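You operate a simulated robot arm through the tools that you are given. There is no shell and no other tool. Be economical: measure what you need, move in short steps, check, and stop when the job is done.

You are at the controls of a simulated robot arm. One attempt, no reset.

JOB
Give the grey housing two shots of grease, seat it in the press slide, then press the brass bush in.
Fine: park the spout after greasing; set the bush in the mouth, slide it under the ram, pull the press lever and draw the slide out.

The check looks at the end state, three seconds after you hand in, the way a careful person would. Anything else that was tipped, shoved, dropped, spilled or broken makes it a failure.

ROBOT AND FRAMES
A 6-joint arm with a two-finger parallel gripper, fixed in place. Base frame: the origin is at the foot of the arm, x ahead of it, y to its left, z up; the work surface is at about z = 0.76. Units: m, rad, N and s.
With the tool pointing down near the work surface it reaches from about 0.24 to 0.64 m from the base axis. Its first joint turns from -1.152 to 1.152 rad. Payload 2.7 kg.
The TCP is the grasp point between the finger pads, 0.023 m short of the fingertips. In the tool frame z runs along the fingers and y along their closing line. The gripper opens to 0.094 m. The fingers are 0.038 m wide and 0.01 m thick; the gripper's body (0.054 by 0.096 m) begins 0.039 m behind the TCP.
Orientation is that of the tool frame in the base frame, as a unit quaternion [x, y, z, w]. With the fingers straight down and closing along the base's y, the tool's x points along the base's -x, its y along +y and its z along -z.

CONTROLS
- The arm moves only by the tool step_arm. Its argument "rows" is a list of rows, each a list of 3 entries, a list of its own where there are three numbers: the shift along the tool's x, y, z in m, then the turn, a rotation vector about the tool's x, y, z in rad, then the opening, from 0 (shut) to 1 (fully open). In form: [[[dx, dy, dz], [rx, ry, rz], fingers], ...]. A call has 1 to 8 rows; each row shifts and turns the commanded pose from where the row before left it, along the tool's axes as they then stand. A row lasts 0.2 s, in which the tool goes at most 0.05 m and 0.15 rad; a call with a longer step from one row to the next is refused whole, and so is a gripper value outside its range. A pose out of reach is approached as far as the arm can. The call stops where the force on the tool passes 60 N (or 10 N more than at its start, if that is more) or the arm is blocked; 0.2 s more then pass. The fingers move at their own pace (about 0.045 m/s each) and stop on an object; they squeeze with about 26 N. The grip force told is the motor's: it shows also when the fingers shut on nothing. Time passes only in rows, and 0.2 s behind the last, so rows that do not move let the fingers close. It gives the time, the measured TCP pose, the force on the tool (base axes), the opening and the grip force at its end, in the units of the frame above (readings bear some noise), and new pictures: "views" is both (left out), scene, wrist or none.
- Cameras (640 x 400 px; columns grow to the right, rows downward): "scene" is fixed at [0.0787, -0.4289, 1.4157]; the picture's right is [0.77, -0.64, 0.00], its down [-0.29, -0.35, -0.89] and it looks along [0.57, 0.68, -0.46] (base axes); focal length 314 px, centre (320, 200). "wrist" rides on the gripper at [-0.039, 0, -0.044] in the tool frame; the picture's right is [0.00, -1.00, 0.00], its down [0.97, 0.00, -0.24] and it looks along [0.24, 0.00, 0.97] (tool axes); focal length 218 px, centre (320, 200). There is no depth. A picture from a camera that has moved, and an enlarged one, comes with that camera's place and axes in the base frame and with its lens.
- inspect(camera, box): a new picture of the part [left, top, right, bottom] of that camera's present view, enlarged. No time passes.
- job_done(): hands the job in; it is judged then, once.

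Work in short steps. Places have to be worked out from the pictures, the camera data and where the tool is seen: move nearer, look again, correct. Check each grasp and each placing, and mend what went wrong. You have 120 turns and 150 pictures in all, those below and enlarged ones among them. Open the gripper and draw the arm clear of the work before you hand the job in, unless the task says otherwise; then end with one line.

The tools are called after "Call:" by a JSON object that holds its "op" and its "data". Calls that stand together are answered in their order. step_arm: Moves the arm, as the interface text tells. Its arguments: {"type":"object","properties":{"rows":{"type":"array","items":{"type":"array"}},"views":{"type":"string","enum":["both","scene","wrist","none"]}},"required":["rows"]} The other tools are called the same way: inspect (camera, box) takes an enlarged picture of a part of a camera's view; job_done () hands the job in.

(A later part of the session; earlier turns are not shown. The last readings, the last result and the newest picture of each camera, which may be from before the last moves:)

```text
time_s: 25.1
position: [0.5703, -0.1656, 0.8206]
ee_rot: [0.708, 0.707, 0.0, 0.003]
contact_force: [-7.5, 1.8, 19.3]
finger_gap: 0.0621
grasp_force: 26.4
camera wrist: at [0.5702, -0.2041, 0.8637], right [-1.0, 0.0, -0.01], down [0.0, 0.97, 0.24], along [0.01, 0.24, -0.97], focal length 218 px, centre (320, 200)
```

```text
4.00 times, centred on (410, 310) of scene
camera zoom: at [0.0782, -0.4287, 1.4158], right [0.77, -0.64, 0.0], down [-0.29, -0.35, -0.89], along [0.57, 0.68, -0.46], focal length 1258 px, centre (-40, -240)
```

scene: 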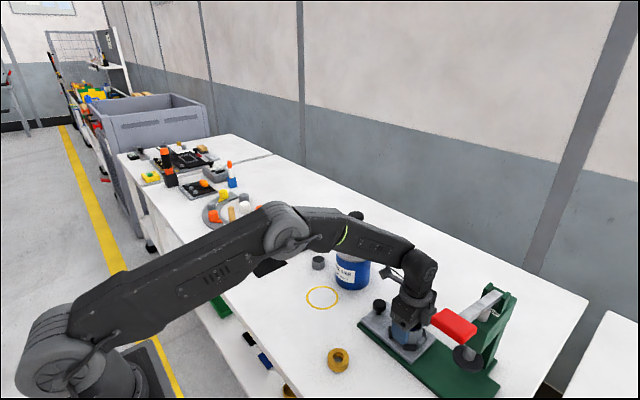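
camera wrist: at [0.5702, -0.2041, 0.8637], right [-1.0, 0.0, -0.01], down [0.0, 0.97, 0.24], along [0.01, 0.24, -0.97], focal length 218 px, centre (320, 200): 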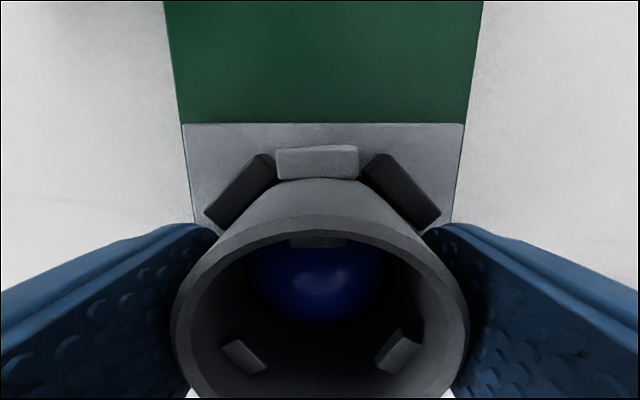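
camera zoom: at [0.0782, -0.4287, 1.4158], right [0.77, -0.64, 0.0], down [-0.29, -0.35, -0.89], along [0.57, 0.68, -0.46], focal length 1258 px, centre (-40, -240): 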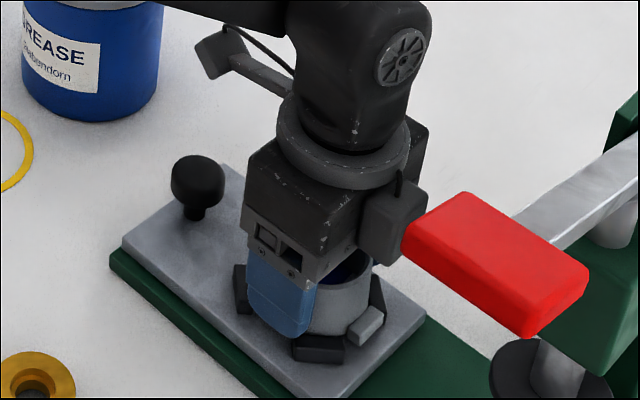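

There's contact at 19 N with the bottom at about .784, the plate level. I'll release and rise to inspect the seating.

Call:
{"op": "step_arm", "data": {"rows": [[[0, 0, -0.001], [0, 0, 0], 0.45], [[0, 0, 0], [0, 0, 0], 0.8], [[0, 0, 0], [0, 0, 0], 0.8], [[0, 0, 0], [0, 0, 0], 0.8], [[0, 0, -0.03], [0, 0, 0], 0.8], [[0, 0, -0.04], [0, 0, 0], 0.8], [[0.03, 0, -0.03], [0, 0, 0], 0.8]]}}

Call:
{"op": "inspect", "data": {"camera": "scene", "box": [350, 260, 470, 360]}}

Call:
{"op": "inspect", "data": {"camera": "wrist", "box": [240, 90, 400, 190]}}

```text
time_s: 26.8
position: [0.5706, -0.1336, 0.9205]
ee_rot: [0.707, 0.707, -0.001, 0.002]
contact_force: [0.2, 0.1, -0.1]
finger_gap: 0.0751
grasp_force: 0.1
camera wrist: at [0.5703, -0.1729, 0.9633], right [-1.0, 0.0, 0.0], down [0.0, 0.97, 0.24], along [0.0, 0.24, -0.97], focal length 218 px, centre (320, 200)
```

scene: 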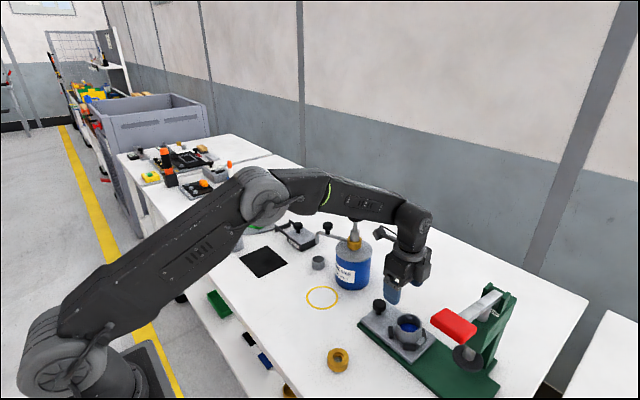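
wrist: 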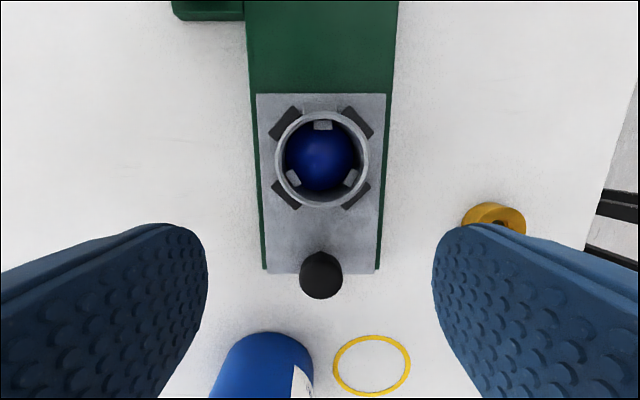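

```text
4.00 times, centred on (410, 310) of scene
camera zoom: at [0.0787, -0.4289, 1.4157], right [0.77, -0.64, 0.0], down [-0.29, -0.35, -0.89], along [0.57, 0.68, -0.46], focal length 1258 px, centre (-40, -240)
```

zoom: 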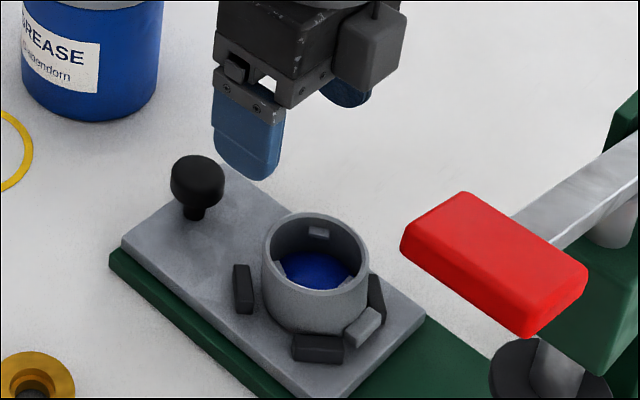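

```text
4.00 times, centred on (320, 140) of wrist
camera zoom: at [0.5703, -0.1729, 0.9633], right [-1.0, 0.0, 0.0], down [0.0, 0.97, 0.24], along [0.0, 0.24, -0.97], focal length 873 px, centre (320, 440)
```

zoom: 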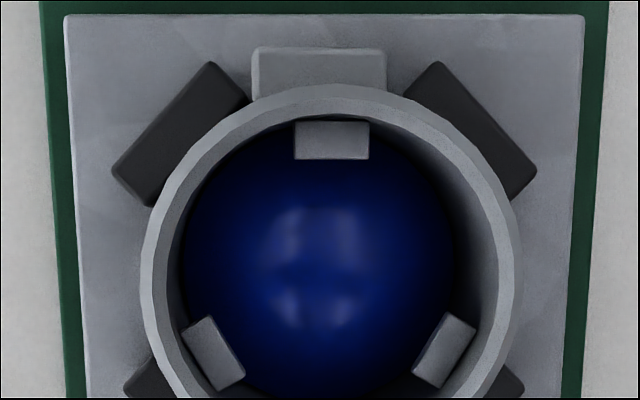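

The housing is seated level among the four pegs. Next I'll move over to the bush to look at its orientation.

Call:
{"op": "step_arm", "data": {"rows": [[[0.012, -0.04, 0], [0, 0, 0], 0.8], [[0.012, -0.04, 0], [0, 0, 0], 0.8], [[0.012, -0.04, 0], [0, 0, 0], 0.8], [[0.005, -0.04, 0.02], [0, 0, 0], 0.8], [[0, 0, 0], [0, 0, 0], 0.8]], "views": "wrist"}}

Call:
{"op": "inspect", "data": {"camera": "scene", "box": [310, 330, 374, 380]}}

Call:
{"op": "inspect", "data": {"camera": "wrist", "box": [260, 140, 388, 220]}}

```text
time_s: 27.9
position: [0.4091, -0.092, 0.9002]
ee_rot: [0.707, 0.707, 0.0, 0.003]
contact_force: [-1.1, -0.6, -0.1]
finger_gap: 0.0751
grasp_force: 0.0
camera wrist: at [0.4092, -0.131, 0.9434], right [-1.0, 0.0, 0.0], down [0.0, 0.97, 0.24], along [0.0, 0.24, -0.97], focal length 218 px, centre (320, 200)
```

wrist: 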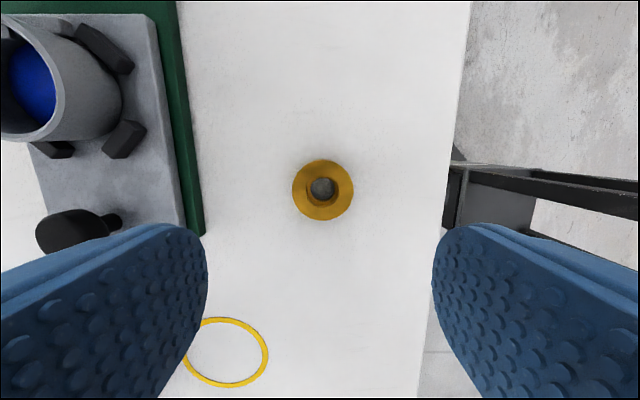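

```text
8.00 times, centred on (342, 355) of scene
camera zoom: at [0.0787, -0.4289, 1.4157], right [0.77, -0.64, 0.0], down [-0.29, -0.35, -0.89], along [0.57, 0.68, -0.46], focal length 2516 px, centre (144, -1040)
```

zoom: 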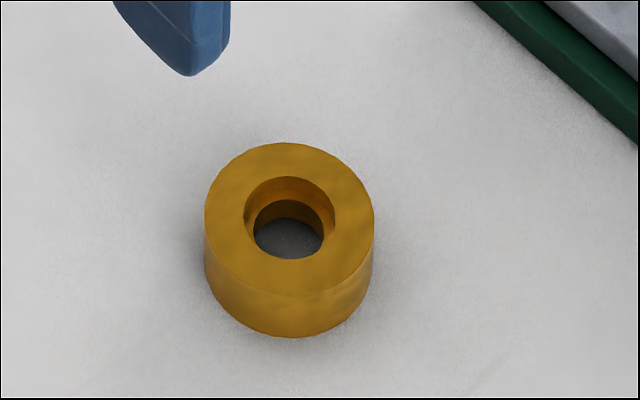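

```text
5.00 times, centred on (324, 180) of wrist
camera zoom: at [0.4092, -0.131, 0.9434], right [-1.0, 0.0, 0.0], down [0.0, 0.97, 0.24], along [0.0, 0.24, -0.97], focal length 1091 px, centre (300, 300)
```

zoom: 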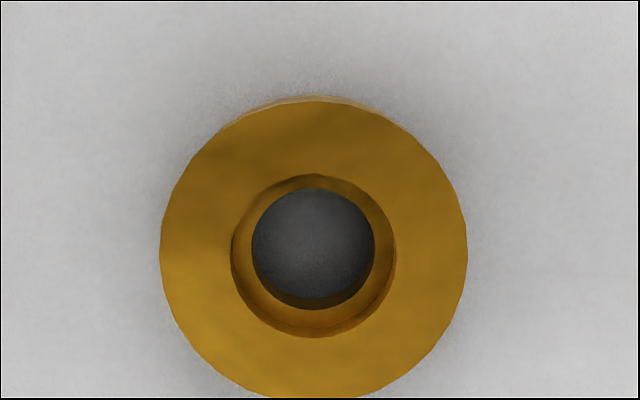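

The bush is a plain cylinder, counterbore up, about 46 mm diameter by 17 mm tall at (.407, -.098). I'll grip only its top ~7 mm so the fingers stay above the housing rim later.

Call:
{"op": "step_arm", "data": {"rows": [[[-0.006, -0.002, 0.03], [0, 0, 0], 0.8], [[0, 0, 0.03], [0, 0, 0], 0.8], [[0, 0, 0.03], [0, 0, 0], 0.8], [[0, 0, 0.017], [0, 0, 0], 0.8], [[0, 0, 0], [0, 0, 0], 0.8]]}}

Call:
{"op": "inspect", "data": {"camera": "scene", "box": [290, 310, 402, 380]}}

```text
time_s: 29.1
position: [0.4077, -0.0995, 0.7918]
ee_rot: [0.708, 0.707, 0.0, 0.003]
contact_force: [-0.1, -0.4, -0.5]
finger_gap: 0.0751
grasp_force: 0.0
camera wrist: at [0.4081, -0.1383, 0.8354], right [-1.0, 0.0, 0.0], down [0.0, 0.97, 0.24], along [0.0, 0.24, -0.97], focal length 218 px, centre (320, 200)
```

scene: 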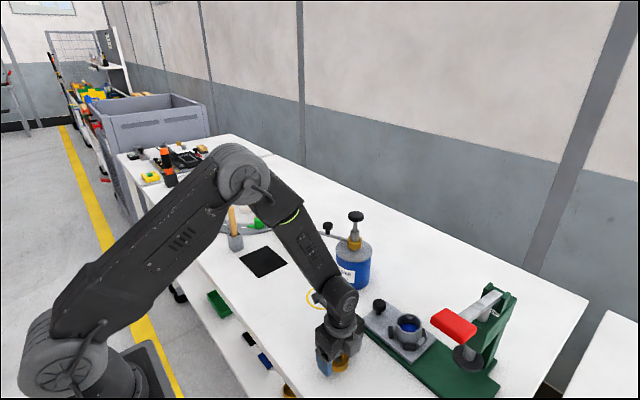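
wrist: 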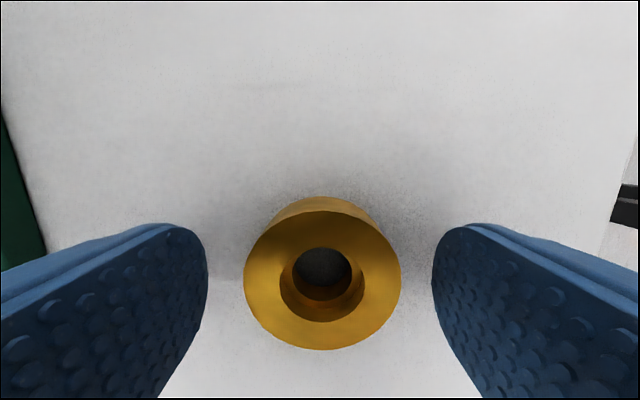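

```text
5.71 times, centred on (346, 345) of scene
camera zoom: at [0.0788, -0.4289, 1.4157], right [0.77, -0.64, 0.0], down [-0.29, -0.35, -0.89], along [0.57, 0.68, -0.46], focal length 1797 px, centre (171, -629)
```

zoom: 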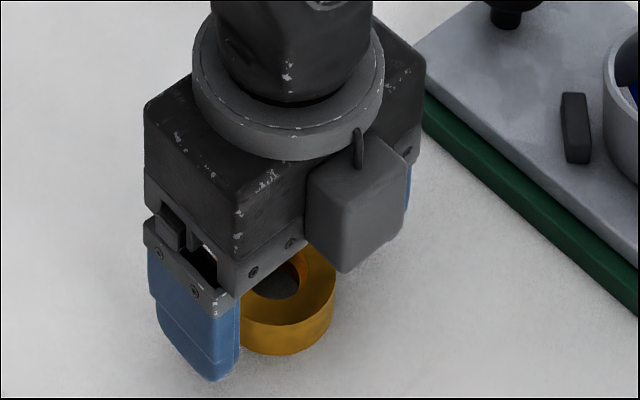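

The bush top is at about .7786 and I'm 1.7 mm off in y. I'll correct that, raise 2 mm and close.

Call:
{"op": "step_arm", "data": {"rows": [[[0.0015, -0.001, -0.002], [0, 0, 0], 0.8], [[0, 0, 0], [0, 0, 0], 0.2], [[0, 0, 0], [0, 0, 0], 0.2], [[0, 0, 0], [0, 0, 0], 0.2], [[0, 0, 0], [0, 0, 0], 0.2], [[0, 0, -0.02], [0, 0, 0], 0.2]]}}

Call:
{"op": "inspect", "data": {"camera": "scene", "box": [290, 310, 402, 380]}}

```text
time_s: 30.6
position: [0.4064, -0.0984, 0.8149]
ee_rot: [0.707, 0.708, -0.001, 0.002]
contact_force: [0.2, 0.1, -0.7]
finger_gap: 0.0448
grasp_force: 26.0
camera wrist: at [0.4072, -0.1364, 0.8581], right [-1.0, 0.0, 0.0], down [0.0, 0.97, 0.24], along [0.0, 0.24, -0.97], focal length 218 px, centre (320, 200)
```

scene: 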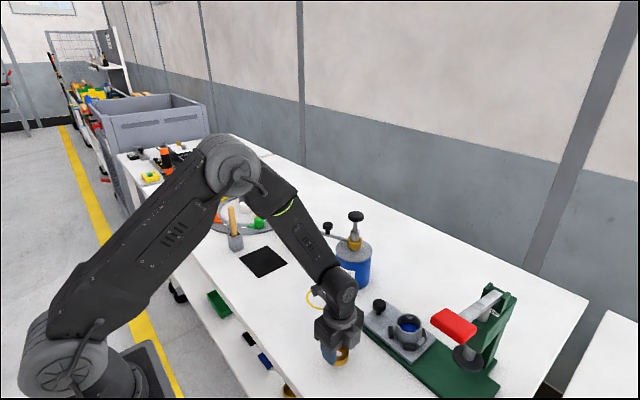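
wrist: 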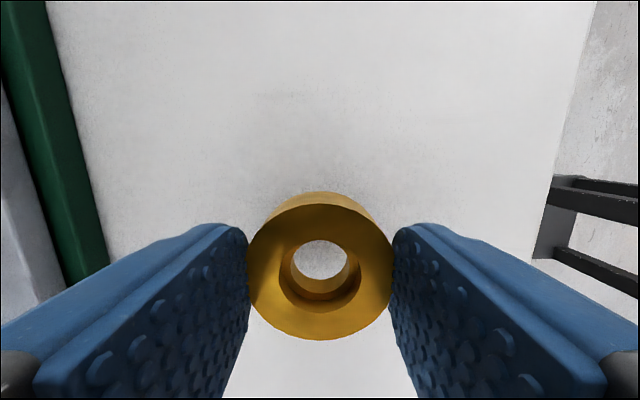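

```text
5.71 times, centred on (346, 345) of scene
camera zoom: at [0.0788, -0.4289, 1.4157], right [0.77, -0.64, 0.0], down [-0.29, -0.35, -0.89], along [0.57, 0.68, -0.46], focal length 1797 px, centre (171, -629)
```

zoom: 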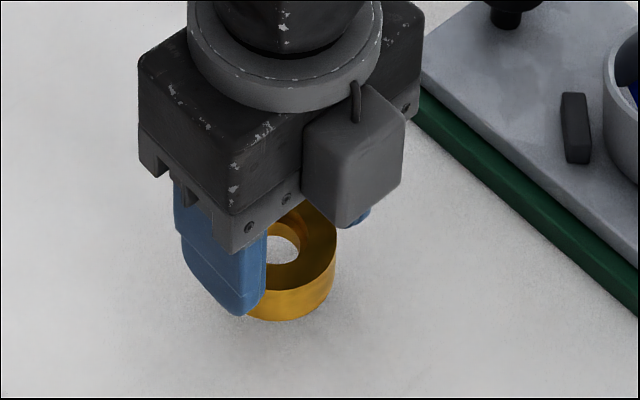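

The bush is held level at a 44.8 mm gap. I'll lift and carry it above the housing.

Call:
{"op": "step_arm", "data": {"rows": [[[0, 0, -0.04], [0, 0, 0], 0.2], [[0, 0, -0.04], [0, 0, 0], 0.2], [[-0.016, 0.04, 0], [0, 0, 0], 0.2], [[-0.016, 0.04, 0], [0, 0, 0], 0.2], [[-0.016, 0.04, 0], [0, 0, 0], 0.2], [[-0.016, 0.042, 0], [0, 0, 0], 0.2], [[0, 0, 0.02], [0, 0, 0], 0.2]]}}

Call:
{"op": "inspect", "data": {"camera": "scene", "box": [350, 270, 462, 350]}}

Call:
{"op": "inspect", "data": {"camera": "wrist", "box": [200, 150, 440, 350]}}

```text
time_s: 32.1
position: [0.5678, -0.1629, 0.8735]
ee_rot: [0.707, 0.708, -0.001, 0.002]
contact_force: [0.3, 0.5, -0.8]
finger_gap: 0.0449
grasp_force: 26.1
camera wrist: at [0.5685, -0.2015, 0.9171], right [-1.0, 0.0, 0.0], down [0.0, 0.97, 0.24], along [0.0, 0.24, -0.97], focal length 218 px, centre (320, 200)
```

scene: 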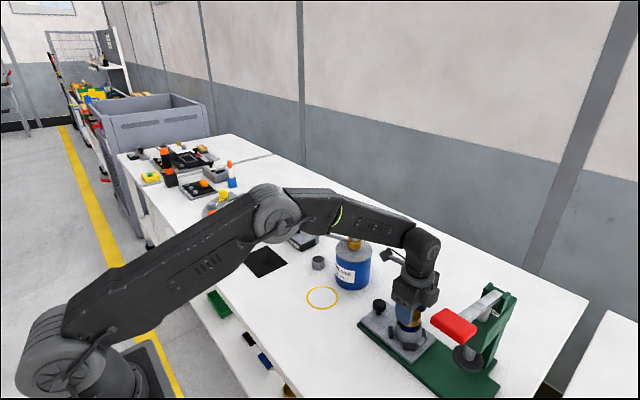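
wrist: 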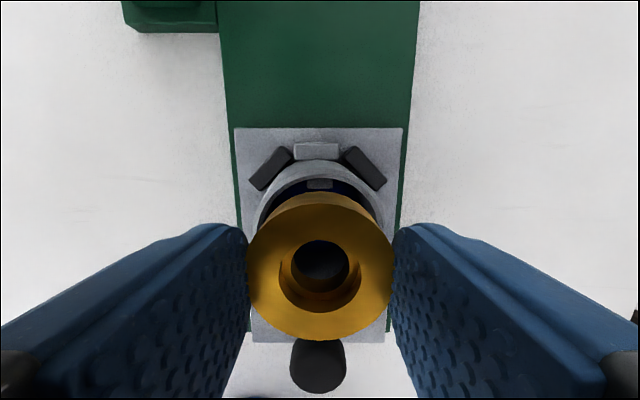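

```text
5.00 times, centred on (406, 310) of scene
camera zoom: at [0.0788, -0.4289, 1.4157], right [0.77, -0.64, 0.0], down [-0.29, -0.35, -0.89], along [0.57, 0.68, -0.46], focal length 1573 px, centre (-110, -350)
```

zoom: 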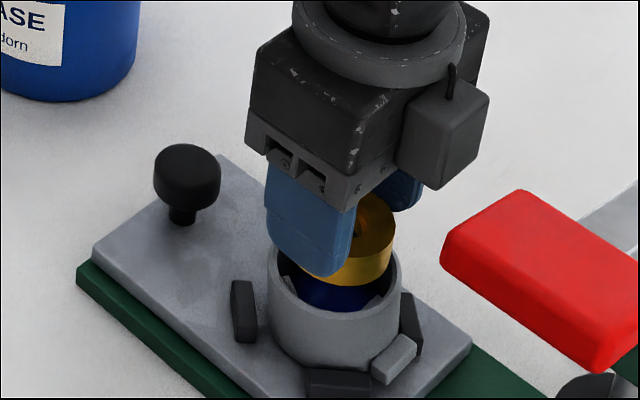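

```text
2.00 times, centred on (320, 250) of wrist
camera zoom: at [0.5685, -0.2015, 0.9171], right [-1.0, 0.0, 0.0], down [0.0, 0.97, 0.24], along [0.0, 0.24, -0.97], focal length 436 px, centre (320, 100)
```

zoom: 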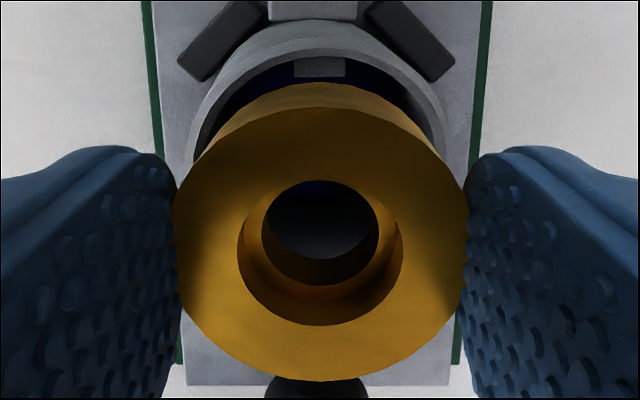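

The bush is centred over the housing to within about 1 mm. I'll lower it to the rim and then creep down.

Call:
{"op": "step_arm", "data": {"rows": [[[0, 0, 0.01], [0, 0, 0], 0.2], [[0, 0, 0.008], [0, 0, 0], 0.2], [[0, 0, 0.003], [0, 0, 0], 0.2], [[0, 0, 0.002], [0, 0, 0], 0.2]]}}

Call:
{"op": "inspect", "data": {"camera": "scene", "box": [350, 270, 462, 350]}}

```text
time_s: 33.1
position: [0.5708, -0.1625, 0.8539]
ee_rot: [0.707, 0.708, 0.001, 0.004]
contact_force: [-6.0, 0.5, 18.3]
finger_gap: 0.0448
grasp_force: 25.8
camera wrist: at [0.5696, -0.2013, 0.8974], right [-1.0, 0.0, -0.01], down [0.0, 0.97, 0.24], along [0.01, 0.24, -0.97], focal length 218 px, centre (320, 200)
```

scene: 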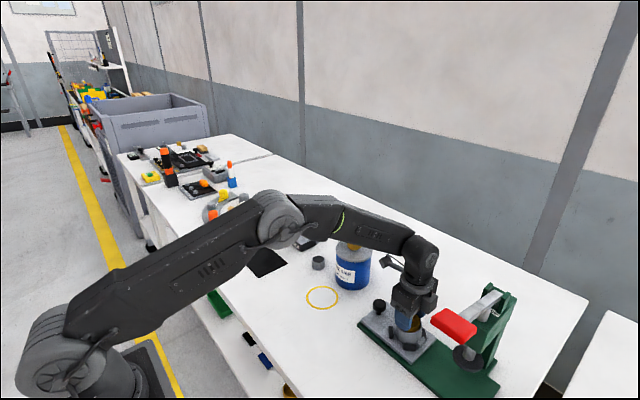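
wrist: 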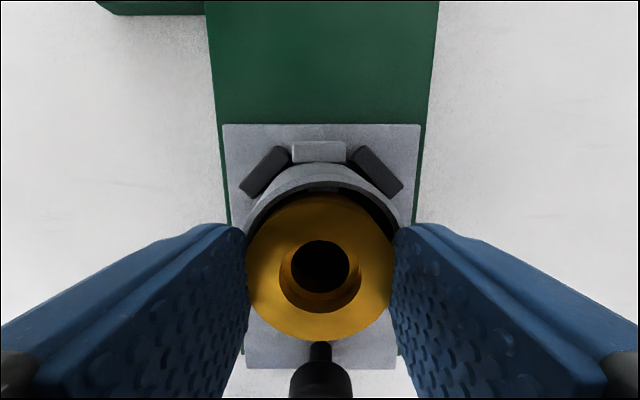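

```text
5.00 times, centred on (406, 310) of scene
camera zoom: at [0.0783, -0.4288, 1.4158], right [0.77, -0.64, 0.0], down [-0.29, -0.35, -0.89], along [0.57, 0.68, -0.46], focal length 1573 px, centre (-110, -350)
```

zoom: 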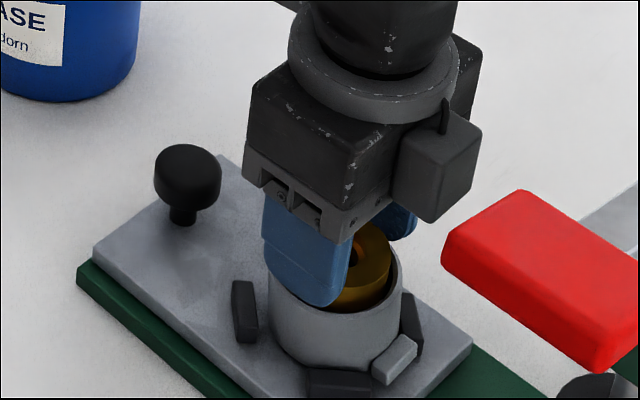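

There's contact at 18 N. I'll look closer to tell whether the bush is resting on the inner lugs and centred.

Call:
{"op": "inspect", "data": {"camera": "wrist", "box": [230, 150, 410, 262]}}

Call:
{"op": "inspect", "data": {"camera": "scene", "box": [395, 305, 443, 335]}}

```text
3.56 times, centred on (320, 206) of wrist
camera zoom: at [0.5696, -0.2013, 0.8974], right [-1.0, 0.0, -0.01], down [0.0, 0.97, 0.24], along [0.01, 0.24, -0.97], focal length 776 px, centre (320, 179)
```

zoom: 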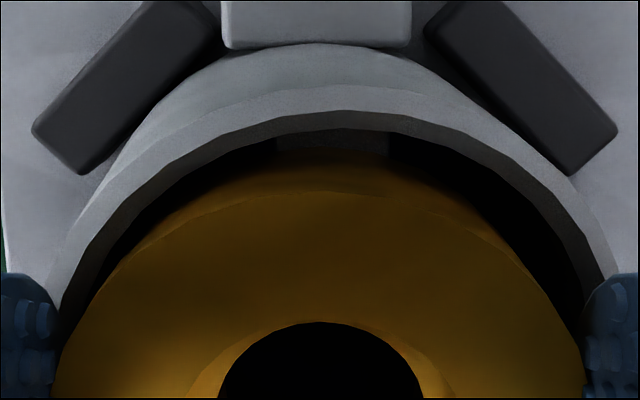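

```text
13.33 times, centred on (419, 320) of scene
camera zoom: at [0.0783, -0.4288, 1.4158], right [0.77, -0.64, 0.0], down [-0.29, -0.35, -0.89], along [0.57, 0.68, -0.46], focal length 4194 px, centre (-1000, -1400)
```

zoom: 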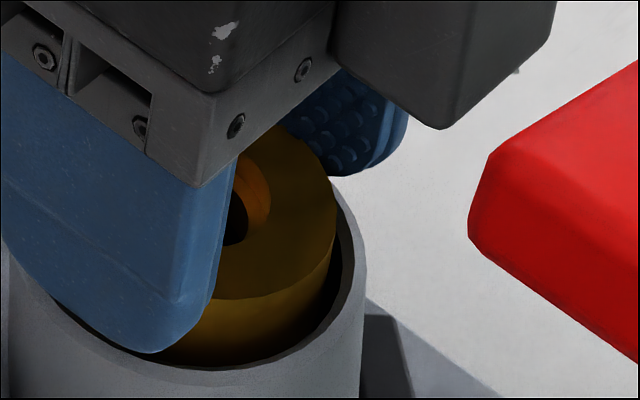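

The bush is inside the mouth, clear of the rim wall and resting on the lugs. I'll release and rise to check.

Call:
{"op": "step_arm", "data": {"rows": [[[0, 0, -0.001], [0, 0, 0], 0.25], [[0, 0, 0], [0, 0, 0], 0.6], [[0, 0, 0], [0, 0, 0], 0.7], [[0, 0, 0], [0, 0, 0], 0.7], [[0, 0, -0.03], [0, 0, 0], 0.7], [[0, 0, -0.04], [0, 0, 0], 0.7], [[0.03, 0, 0], [0, 0, 0], 0.7]]}}

Call:
{"op": "inspect", "data": {"camera": "scene", "box": [370, 280, 450, 340]}}

Call:
{"op": "inspect", "data": {"camera": "wrist", "box": [240, 80, 400, 280]}}

```text
time_s: 34.8
position: [0.5691, -0.1314, 0.9219]
ee_rot: [0.707, 0.707, -0.001, 0.001]
contact_force: [0.2, 0.6, 0.2]
finger_gap: 0.0657
grasp_force: 0.1
camera wrist: at [0.5688, -0.1706, 0.9658], right [-1.0, 0.0, 0.0], down [0.0, 0.97, 0.24], along [0.0, 0.24, -0.97], focal length 218 px, centre (320, 200)
```

scene: 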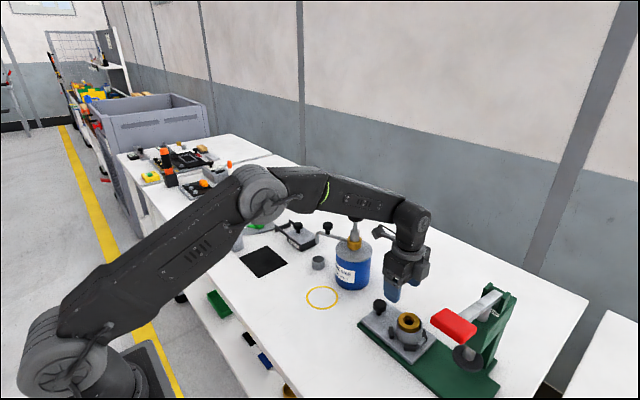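
wrist: 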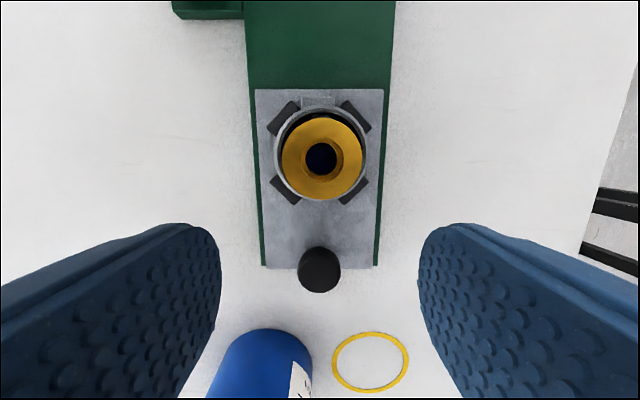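

```text
6.67 times, centred on (410, 310) of scene
camera zoom: at [0.0787, -0.4289, 1.4157], right [0.77, -0.64, 0.0], down [-0.29, -0.35, -0.89], along [0.57, 0.68, -0.46], focal length 2097 px, centre (-280, -533)
```

zoom: 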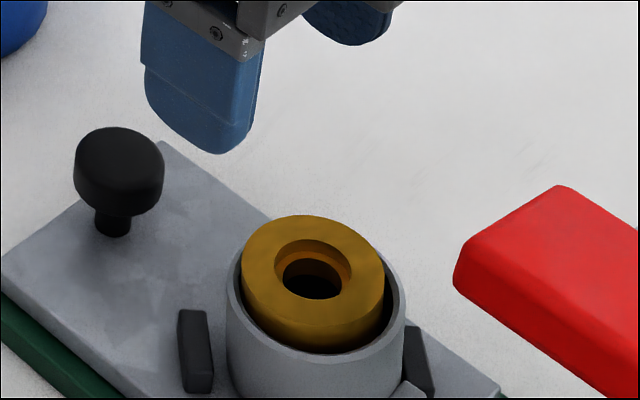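

```text
2.00 times, centred on (320, 180) of wrist
camera zoom: at [0.5688, -0.1706, 0.9658], right [-1.0, 0.0, 0.0], down [0.0, 0.97, 0.24], along [0.0, 0.24, -0.97], focal length 436 px, centre (320, 240)
```

zoom: 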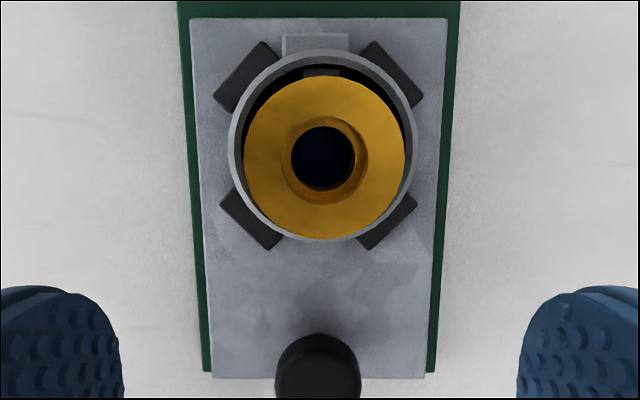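

The bush dropped a few millimetres on release. I'll look closer at how it sits relative to the lugs.

Call:
{"op": "inspect", "data": {"camera": "wrist", "box": [265, 95, 377, 205]}}

Call:
{"op": "inspect", "data": {"camera": "scene", "box": [386, 303, 434, 333]}}

```text
3.64 times, centred on (321, 150) of wrist
camera zoom: at [0.5688, -0.1706, 0.9658], right [-1.0, 0.0, 0.0], down [0.0, 0.97, 0.24], along [0.0, 0.24, -0.97], focal length 794 px, centre (316, 382)
```

zoom: 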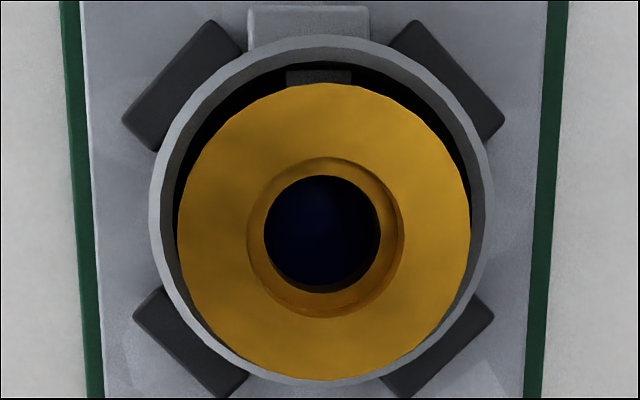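

```text
13.33 times, centred on (410, 318) of scene
camera zoom: at [0.0787, -0.4289, 1.4157], right [0.77, -0.64, 0.0], down [-0.29, -0.35, -0.89], along [0.57, 0.68, -0.46], focal length 4194 px, centre (-880, -1373)
```

zoom: 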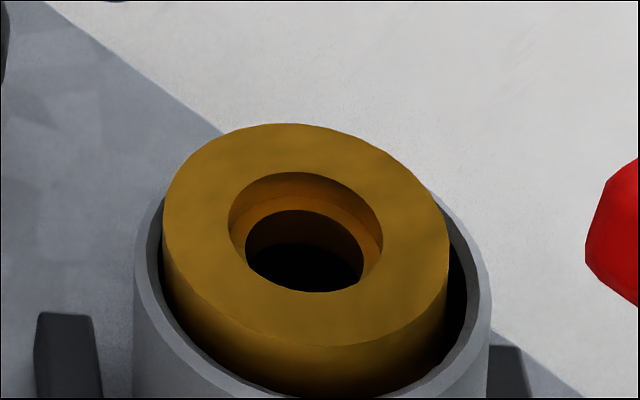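

The bush protrudes about 17 mm, so it's resting on the lug tops at the mouth, but it's about 2 mm off-centre towards +y. I'll regrip it and shift it.

Call:
{"op": "step_arm", "data": {"rows": [[[-0.031, -0.0005, 0], [0, 0, 0], 0.7], [[0, 0, 0.035], [0, 0, 0], 0.7], [[0, 0, 0.03], [0, 0, 0], 0.7], [[0, 0, 0], [0, 0, 0], 0.3], [[0, 0, 0], [0, 0, 0], 0.3], [[0, 0, 0], [0, 0, 0], 0.3], [[0, 0, 0], [0, 0, 0], 0.3]]}}

Call:
{"op": "inspect", "data": {"camera": "wrist", "box": [230, 150, 410, 262]}}

```text
time_s: 36.4
position: [0.5707, -0.1632, 0.8568]
ee_rot: [0.707, 0.708, -0.001, 0.003]
contact_force: [4.4, -1.2, 1.0]
finger_gap: 0.03
grasp_force: 1.9
camera wrist: at [0.5696, -0.2019, 0.901], right [-1.0, 0.0, 0.0], down [0.0, 0.97, 0.24], along [0.0, 0.24, -0.97], focal length 218 px, centre (320, 200)
```

scene: 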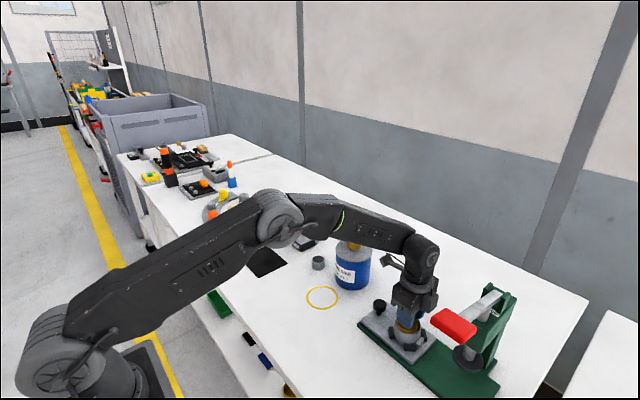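
wrist: 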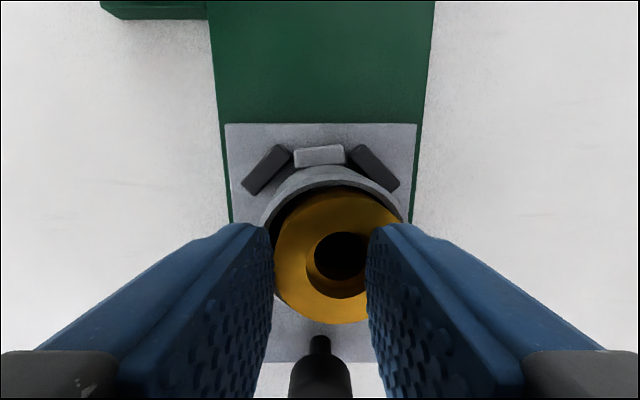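

```text
3.56 times, centred on (320, 206) of wrist
camera zoom: at [0.5696, -0.2019, 0.901], right [-1.0, 0.0, 0.0], down [0.0, 0.97, 0.24], along [0.0, 0.24, -0.97], focal length 776 px, centre (320, 179)
```

zoom: 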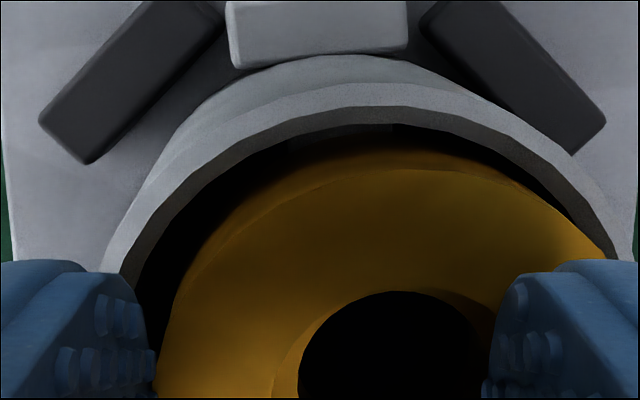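

The fingers partly rode over the bush top, so it sits lower than I estimated. I'll open, lift and look.

Call:
{"op": "step_arm", "data": {"rows": [[[0, 0, 0], [0, 0, 0], 0.7], [[0, 0, 0], [0, 0, 0], 0.7], [[0, 0, 0], [0, 0, 0], 0.7], [[0, 0, -0.03], [0, 0, 0], 0.7], [[0, 0, -0.04], [0, 0, 0], 0.7], [[0.025, 0, 0], [0, 0, 0], 0.7], [[0, 0, 0], [0, 0, 0], 0.7]], "views": "none"}}

Call:
{"op": "inspect", "data": {"camera": "wrist", "box": [265, 95, 377, 205]}}

Call:
{"op": "inspect", "data": {"camera": "scene", "box": [380, 295, 444, 335]}}

```text
time_s: 38.0
position: [0.5691, -0.1375, 0.9274]
ee_rot: [0.707, 0.707, 0.0, 0.001]
contact_force: [0.2, -0.2, -0.5]
finger_gap: 0.0656
grasp_force: 0.2
```

```text
3.64 times, centred on (321, 150) of wrist
camera zoom: at [0.5686, -0.1762, 0.971], right [-1.0, 0.0, 0.0], down [0.0, 0.97, 0.24], along [0.0, 0.24, -0.97], focal length 794 px, centre (316, 382)
```

zoom: 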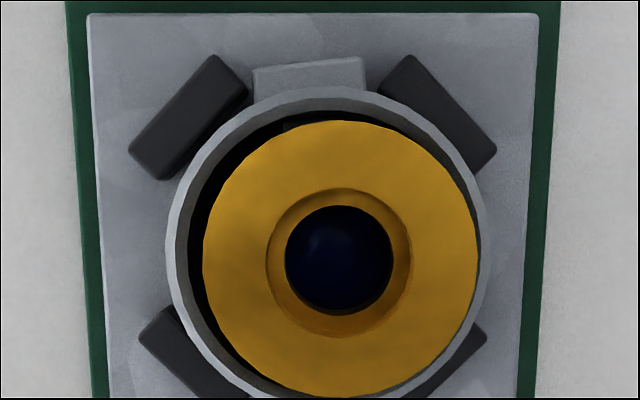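

```text
10.00 times, centred on (412, 315) of scene
camera zoom: at [0.0788, -0.4289, 1.4157], right [0.77, -0.64, 0.0], down [-0.29, -0.35, -0.89], along [0.57, 0.68, -0.46], focal length 3145 px, centre (-600, -950)
```

zoom: 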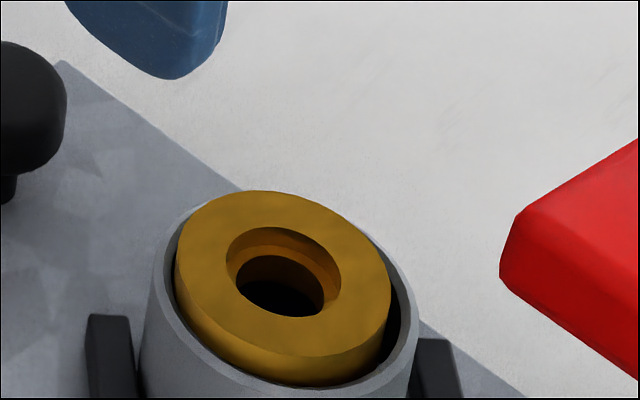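

Refined from both cameras: the bush diameter is about 48 mm, its top is at z≈.831 and its bottom is on lugs ~6 mm below the rim. It's off by about 2 mm to -x. I'll go down lower (TCP .850) centred on the housing and close to centre it.

Call:
{"op": "step_arm", "data": {"rows": [[[-0.0262, -0.002, 0], [0, 0, 0], 0.7], [[0, 0, 0.03], [0, 0, 0], 0.7], [[0, 0, 0.03], [0, 0, 0], 0.7], [[0, 0, 0.012], [0, 0, 0], 0.7], [[0, 0, 0.005], [0, 0, 0], 0.7], [[0, 0, 0], [0, 0, 0], 0.7]]}}

Call:
{"op": "inspect", "data": {"camera": "scene", "box": [380, 295, 444, 335]}}

```text
time_s: 39.4
position: [0.5676, -0.1648, 0.852]
ee_rot: [0.707, 0.707, -0.001, 0.003]
contact_force: [0.0, 0.3, -0.3]
finger_gap: 0.0658
grasp_force: 0.1
camera wrist: at [0.5668, -0.203, 0.8943], right [-1.0, 0.0, 0.0], down [0.0, 0.97, 0.24], along [0.0, 0.24, -0.97], focal length 218 px, centre (320, 200)
```

scene: 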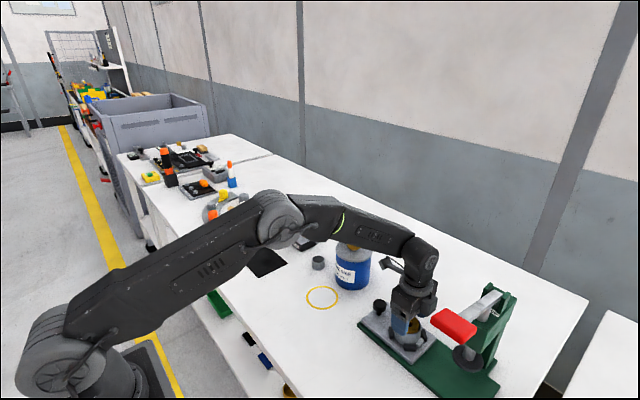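
wrist: 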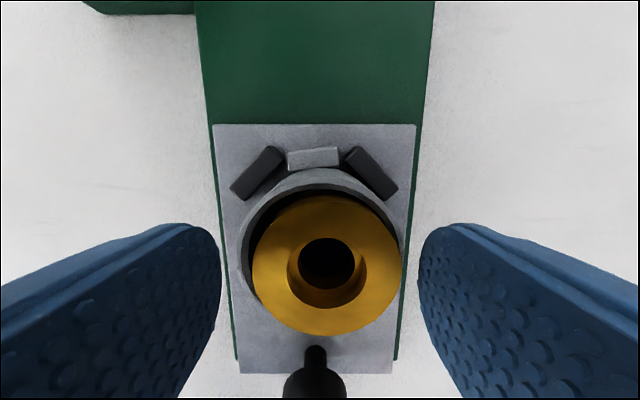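

```text
10.00 times, centred on (412, 315) of scene
camera zoom: at [0.0787, -0.4289, 1.4157], right [0.77, -0.64, 0.0], down [-0.29, -0.35, -0.89], along [0.57, 0.68, -0.46], focal length 3145 px, centre (-600, -950)
```

zoom: 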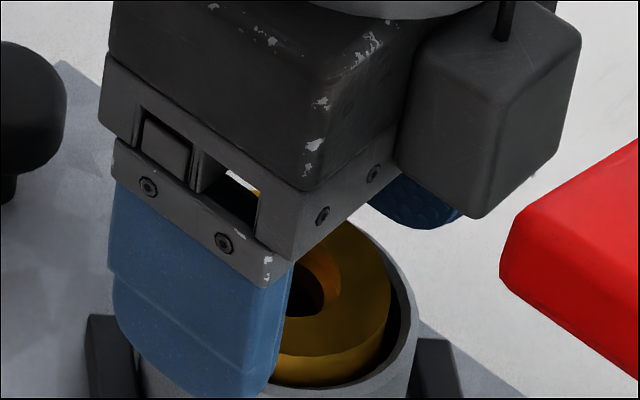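

The fingers are outside the bush and above the rim. I'll close with full squeeze.

Call:
{"op": "step_arm", "data": {"rows": [[[0, 0, 0], [0, 0, 0], 0.3], [[0, 0, 0], [0, 0, 0], 0.3], [[0, 0, 0], [0, 0, 0], 0.3]], "views": "wrist"}}

Call:
{"op": "inspect", "data": {"camera": "wrist", "box": [230, 150, 410, 262]}}

```text
time_s: 40.1
position: [0.5675, -0.1641, 0.8506]
ee_rot: [0.707, 0.707, 0.0, 0.002]
contact_force: [0.1, 0.3, -0.4]
finger_gap: 0.0448
grasp_force: 26.4
camera wrist: at [0.5667, -0.2029, 0.8943], right [-1.0, 0.0, 0.0], down [0.0, 0.97, 0.24], along [0.0, 0.24, -0.97], focal length 218 px, centre (320, 200)
```

wrist: 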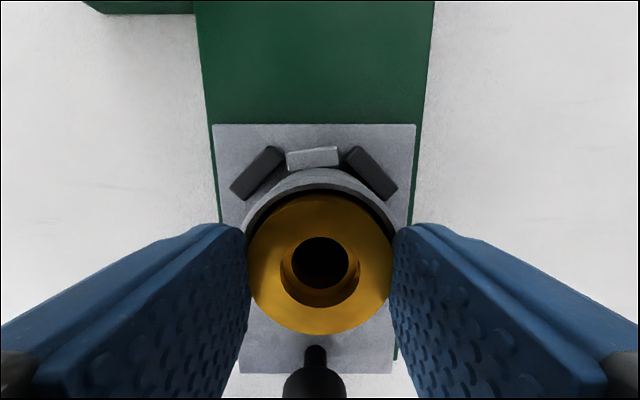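

```text
3.56 times, centred on (320, 206) of wrist
camera zoom: at [0.5667, -0.2029, 0.8943], right [-1.0, 0.0, 0.0], down [0.0, 0.97, 0.24], along [0.0, 0.24, -0.97], focal length 776 px, centre (320, 179)
```

zoom: 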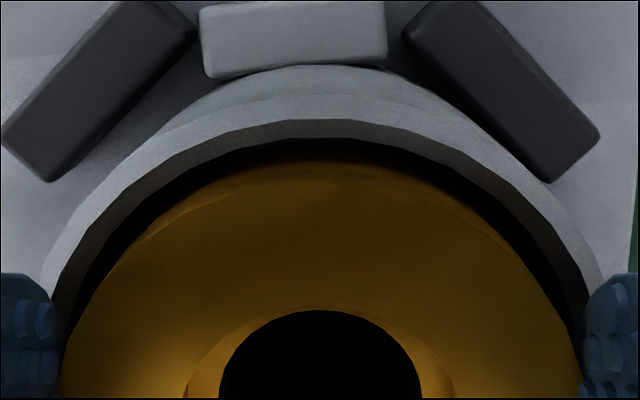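

It's gripped and the gaps look even all round. I'll release and back off.

Call:
{"op": "step_arm", "data": {"rows": [[[0, 0, 0], [0, 0, 0], 0.7], [[0, 0, 0], [0, 0, 0], 0.7], [[0, 0, 0], [0, 0, 0], 0.7], [[0, 0, -0.035], [0, 0, 0], 0.7], [[0, 0, -0.045], [0, 0, 0], 0.7], [[0.025, 0, 0], [0, 0, 0], 0.7], [[0, 0, 0], [0, 0, 0], 0.7]], "views": "wrist"}}

Call:
{"op": "inspect", "data": {"camera": "wrist", "box": [265, 95, 377, 205]}}

Call:
{"op": "inspect", "data": {"camera": "scene", "box": [380, 295, 444, 335]}}

```text
time_s: 41.8
position: [0.5662, -0.1399, 0.9323]
ee_rot: [0.707, 0.707, 0.0, 0.002]
contact_force: [0.4, -0.1, -0.6]
finger_gap: 0.0659
grasp_force: 0.0
camera wrist: at [0.5659, -0.1782, 0.975], right [-1.0, 0.0, 0.0], down [0.0, 0.97, 0.24], along [0.0, 0.24, -0.97], focal length 218 px, centre (320, 200)
```

wrist: 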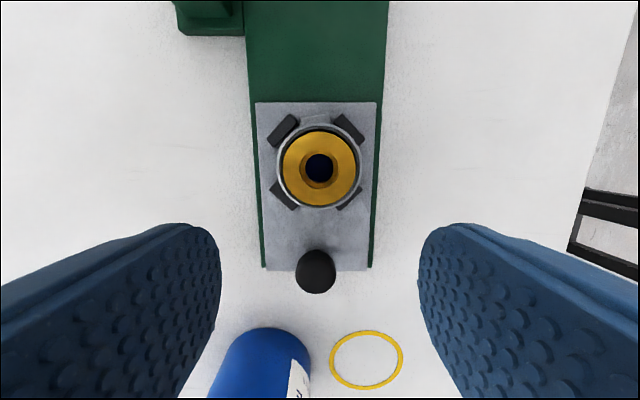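

```text
3.64 times, centred on (321, 150) of wrist
camera zoom: at [0.5659, -0.1782, 0.975], right [-1.0, 0.0, 0.0], down [0.0, 0.97, 0.24], along [0.0, 0.24, -0.97], focal length 794 px, centre (316, 382)
```

zoom: 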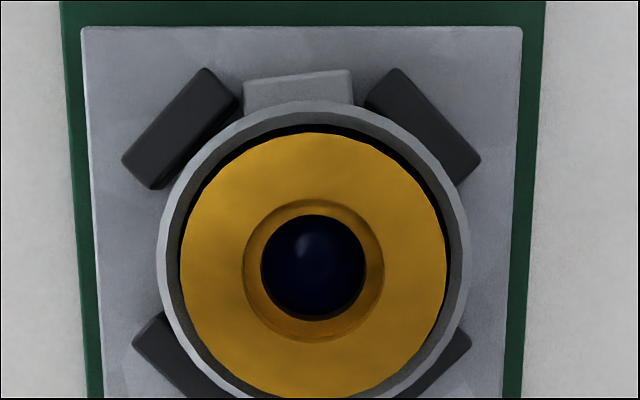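

```text
10.00 times, centred on (412, 315) of scene
camera zoom: at [0.0788, -0.4289, 1.4157], right [0.77, -0.64, 0.0], down [-0.29, -0.35, -0.89], along [0.57, 0.68, -0.46], focal length 3145 px, centre (-600, -950)
```

zoom: 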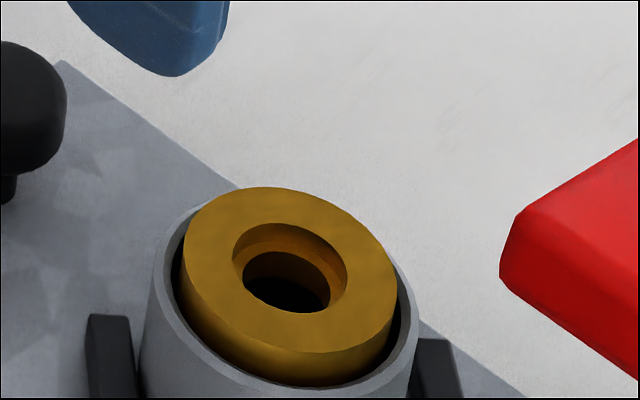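

The bush is well centred. To handle the slide knob without the wrist camera box fouling the bush or the ram, I'll turn the gripper 180° so the box faces +y.

Call:
{"op": "step_arm", "data": {"rows": [[[0.02, 0, -0.01], [0, 0, -0.15], 0.6], [[0, 0, 0], [0, 0, -0.15], 0.6], [[0, 0, 0], [0, 0, -0.15], 0.6], [[0, 0, 0], [0, 0, -0.15], 0.6], [[0, 0, 0], [0, 0, -0.15], 0.6], [[0, 0, 0], [0, 0, -0.15], 0.6], [[0, 0, 0], [0, 0, -0.15], 0.6], [[0, 0, 0], [0, 0, -0.15], 0.6]], "views": "none"}}

Call:
{"op": "step_arm", "data": {"rows": [[[0, 0, 0], [0, 0, -0.15], 0.6], [[0, 0, 0], [0, 0, -0.15], 0.6], [[0, 0, 0], [0, 0, -0.15], 0.6], [[0, 0, 0], [0, 0, -0.15], 0.6], [[0, 0, 0], [0, 0, -0.15], 0.6], [[0, 0, 0], [0, 0, -0.15], 0.6], [[0, 0, 0], [0, 0, -0.15], 0.6], [[0, 0, 0], [0, 0, -0.15], 0.6]], "views": "none"}}

Call:
{"op": "step_arm", "data": {"rows": [[[0, 0, 0], [0, 0, -0.15], 0.6], [[0, 0, 0], [0, 0, -0.15], 0.6], [[0, 0, 0], [0, 0, -0.15], 0.6], [[0, 0, 0], [0, 0, -0.15], 0.6], [[0, 0, 0], [0, 0, -0.142], 0.6], [[0, 0, 0], [0, 0, 0], 0.6]]}}

```text
time_s: 43.5
position: [0.5656, -0.1187, 0.9402]
ee_rot: [0.183, 0.983, -0.001, 0.001]
contact_force: [-0.7, 0.4, -1.1]
finger_gap: 0.0562
grasp_force: 0.1
```

```text
time_s: 45.4
position: [0.5662, -0.1195, 0.9395]
ee_rot: [-0.404, 0.915, -0.002, 0.001]
contact_force: [-0.3, 0.3, -0.4]
finger_gap: 0.0565
grasp_force: 0.1
```

```text
time_s: 46.8
position: [0.5672, -0.1199, 0.9406]
ee_rot: [0.708, -0.706, 0.002, 0.0]
contact_force: [-0.5, 0.3, -0.5]
finger_gap: 0.056
grasp_force: 0.0
camera wrist: at [0.5661, -0.0802, 0.9838], right [1.0, 0.0, 0.0], down [0.0, -0.97, 0.24], along [0.0, -0.24, -0.97], focal length 218 px, centre (320, 200)
```

scene: 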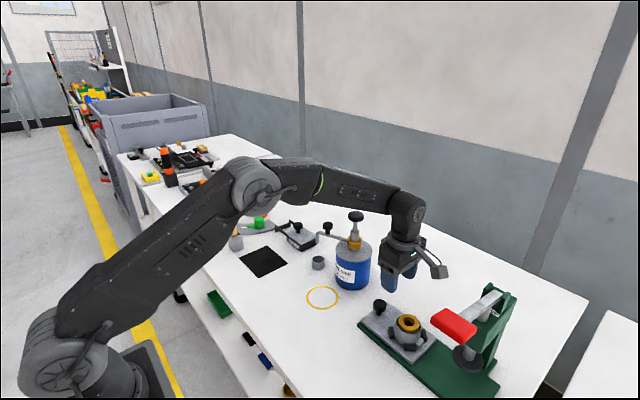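
wrist: 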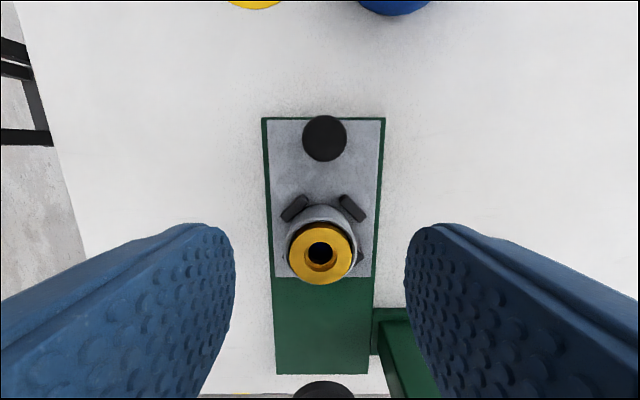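

The bar on the other side of the gripper would now point at the press, so yaw 0 (closing along y) is the clearest. I'll turn back 90° cw.

Call:
{"op": "step_arm", "data": {"rows": [[[0, 0, 0], [0, 0, 0.15], 0.6], [[0, 0, 0], [0, 0, 0.15], 0.6], [[0, 0, 0], [0, 0, 0.15], 0.6], [[0, 0, 0], [0, 0, 0.15], 0.6], [[0, 0, 0], [0, 0, 0.15], 0.6], [[0, 0, 0], [0, 0, 0.15], 0.6], [[0, 0, 0], [0, 0, 0.15], 0.6], [[0, 0, 0], [0, 0, 0.15], 0.6]], "views": "none"}}

Call:
{"op": "step_arm", "data": {"rows": [[[0, 0, 0], [0, 0, 0.15], 0.6], [[0, 0, 0], [0, 0, 0.15], 0.6], [[0, 0, 0], [0, 0, 0.071], 0.6], [[0, 0.042, 0.02], [0, 0, 0], 0.6], [[0, 0, 0], [0, 0, 0], 0.6]], "views": "wrist"}}

```text
time_s: 48.5
position: [0.566, -0.1199, 0.9411]
ee_rot: [-0.183, 0.983, -0.002, 0.002]
contact_force: [0.4, -1.4, -1.1]
finger_gap: 0.0564
grasp_force: 0.1
```

```text
time_s: 49.8
position: [0.5679, -0.0775, 0.922]
ee_rot: [0.001, 1.0, -0.002, 0.001]
contact_force: [0.4, 0.9, -1.2]
finger_gap: 0.0564
grasp_force: 0.0
camera wrist: at [0.6057, -0.0776, 0.9644], right [0.0, -1.0, 0.0], down [-0.97, 0.0, 0.24], along [-0.24, 0.0, -0.97], focal length 218 px, centre (320, 200)
```

wrist: 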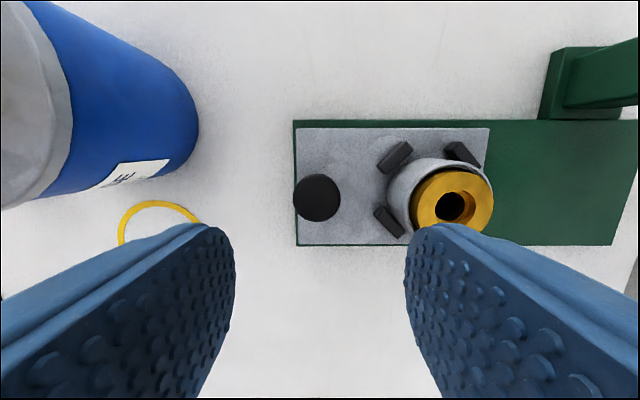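

The knob is at (.570, -.075). I'll descend around it to TCP z≈.812.

Call:
{"op": "step_arm", "data": {"rows": [[[-0.002, 0.002, 0.04], [0, 0, 0], 0.6], [[0, 0, 0.04], [0, 0, 0], 0.6], [[0, 0, 0.03], [0, 0, 0], 0.6], [[0, 0, 0], [0, 0, 0], 0.2], [[0, 0, 0], [0, 0, 0], 0.2], [[0, 0, 0], [0, 0, 0], 0.2]]}}

Call:
{"op": "inspect", "data": {"camera": "scene", "box": [350, 260, 510, 380]}}

```text
time_s: 51.1
position: [0.5702, -0.077, 0.8111]
ee_rot: [0.0, 1.0, -0.001, 0.001]
contact_force: [2.4, 0.3, -3.4]
finger_gap: 0.0337
grasp_force: 44.9
camera wrist: at [0.6085, -0.0759, 0.8542], right [0.0, -1.0, 0.0], down [-0.97, 0.0, 0.24], along [-0.24, 0.0, -0.97], focal length 218 px, centre (320, 200)
```

scene: 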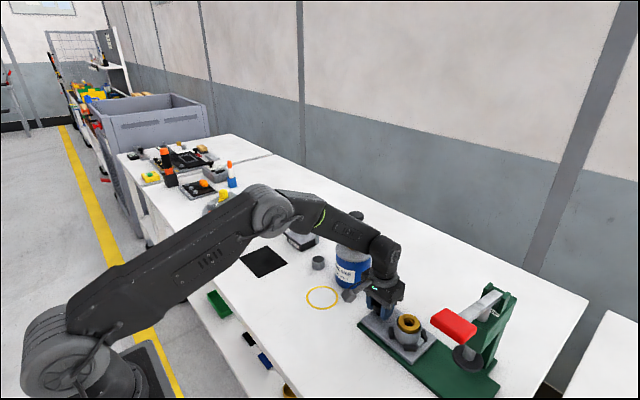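
wrist: 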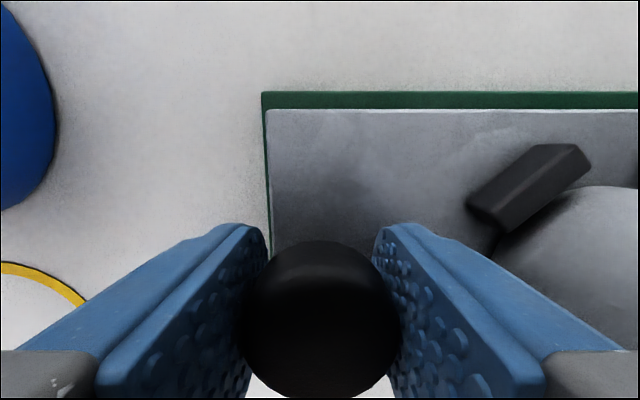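

```text
3.33 times, centred on (430, 320) of scene
camera zoom: at [0.0788, -0.4289, 1.4157], right [0.77, -0.64, 0.0], down [-0.29, -0.35, -0.89], along [0.57, 0.68, -0.46], focal length 1048 px, centre (-47, -200)
```

zoom: 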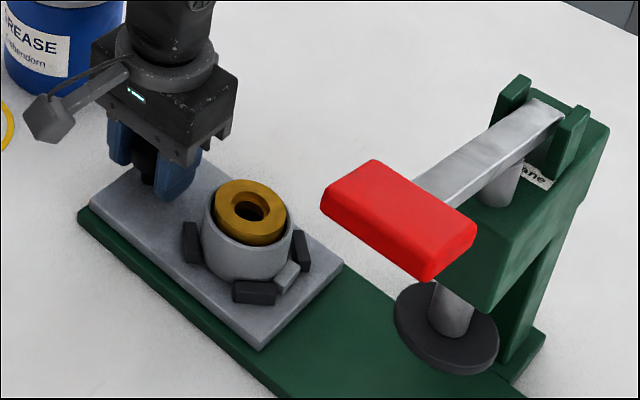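

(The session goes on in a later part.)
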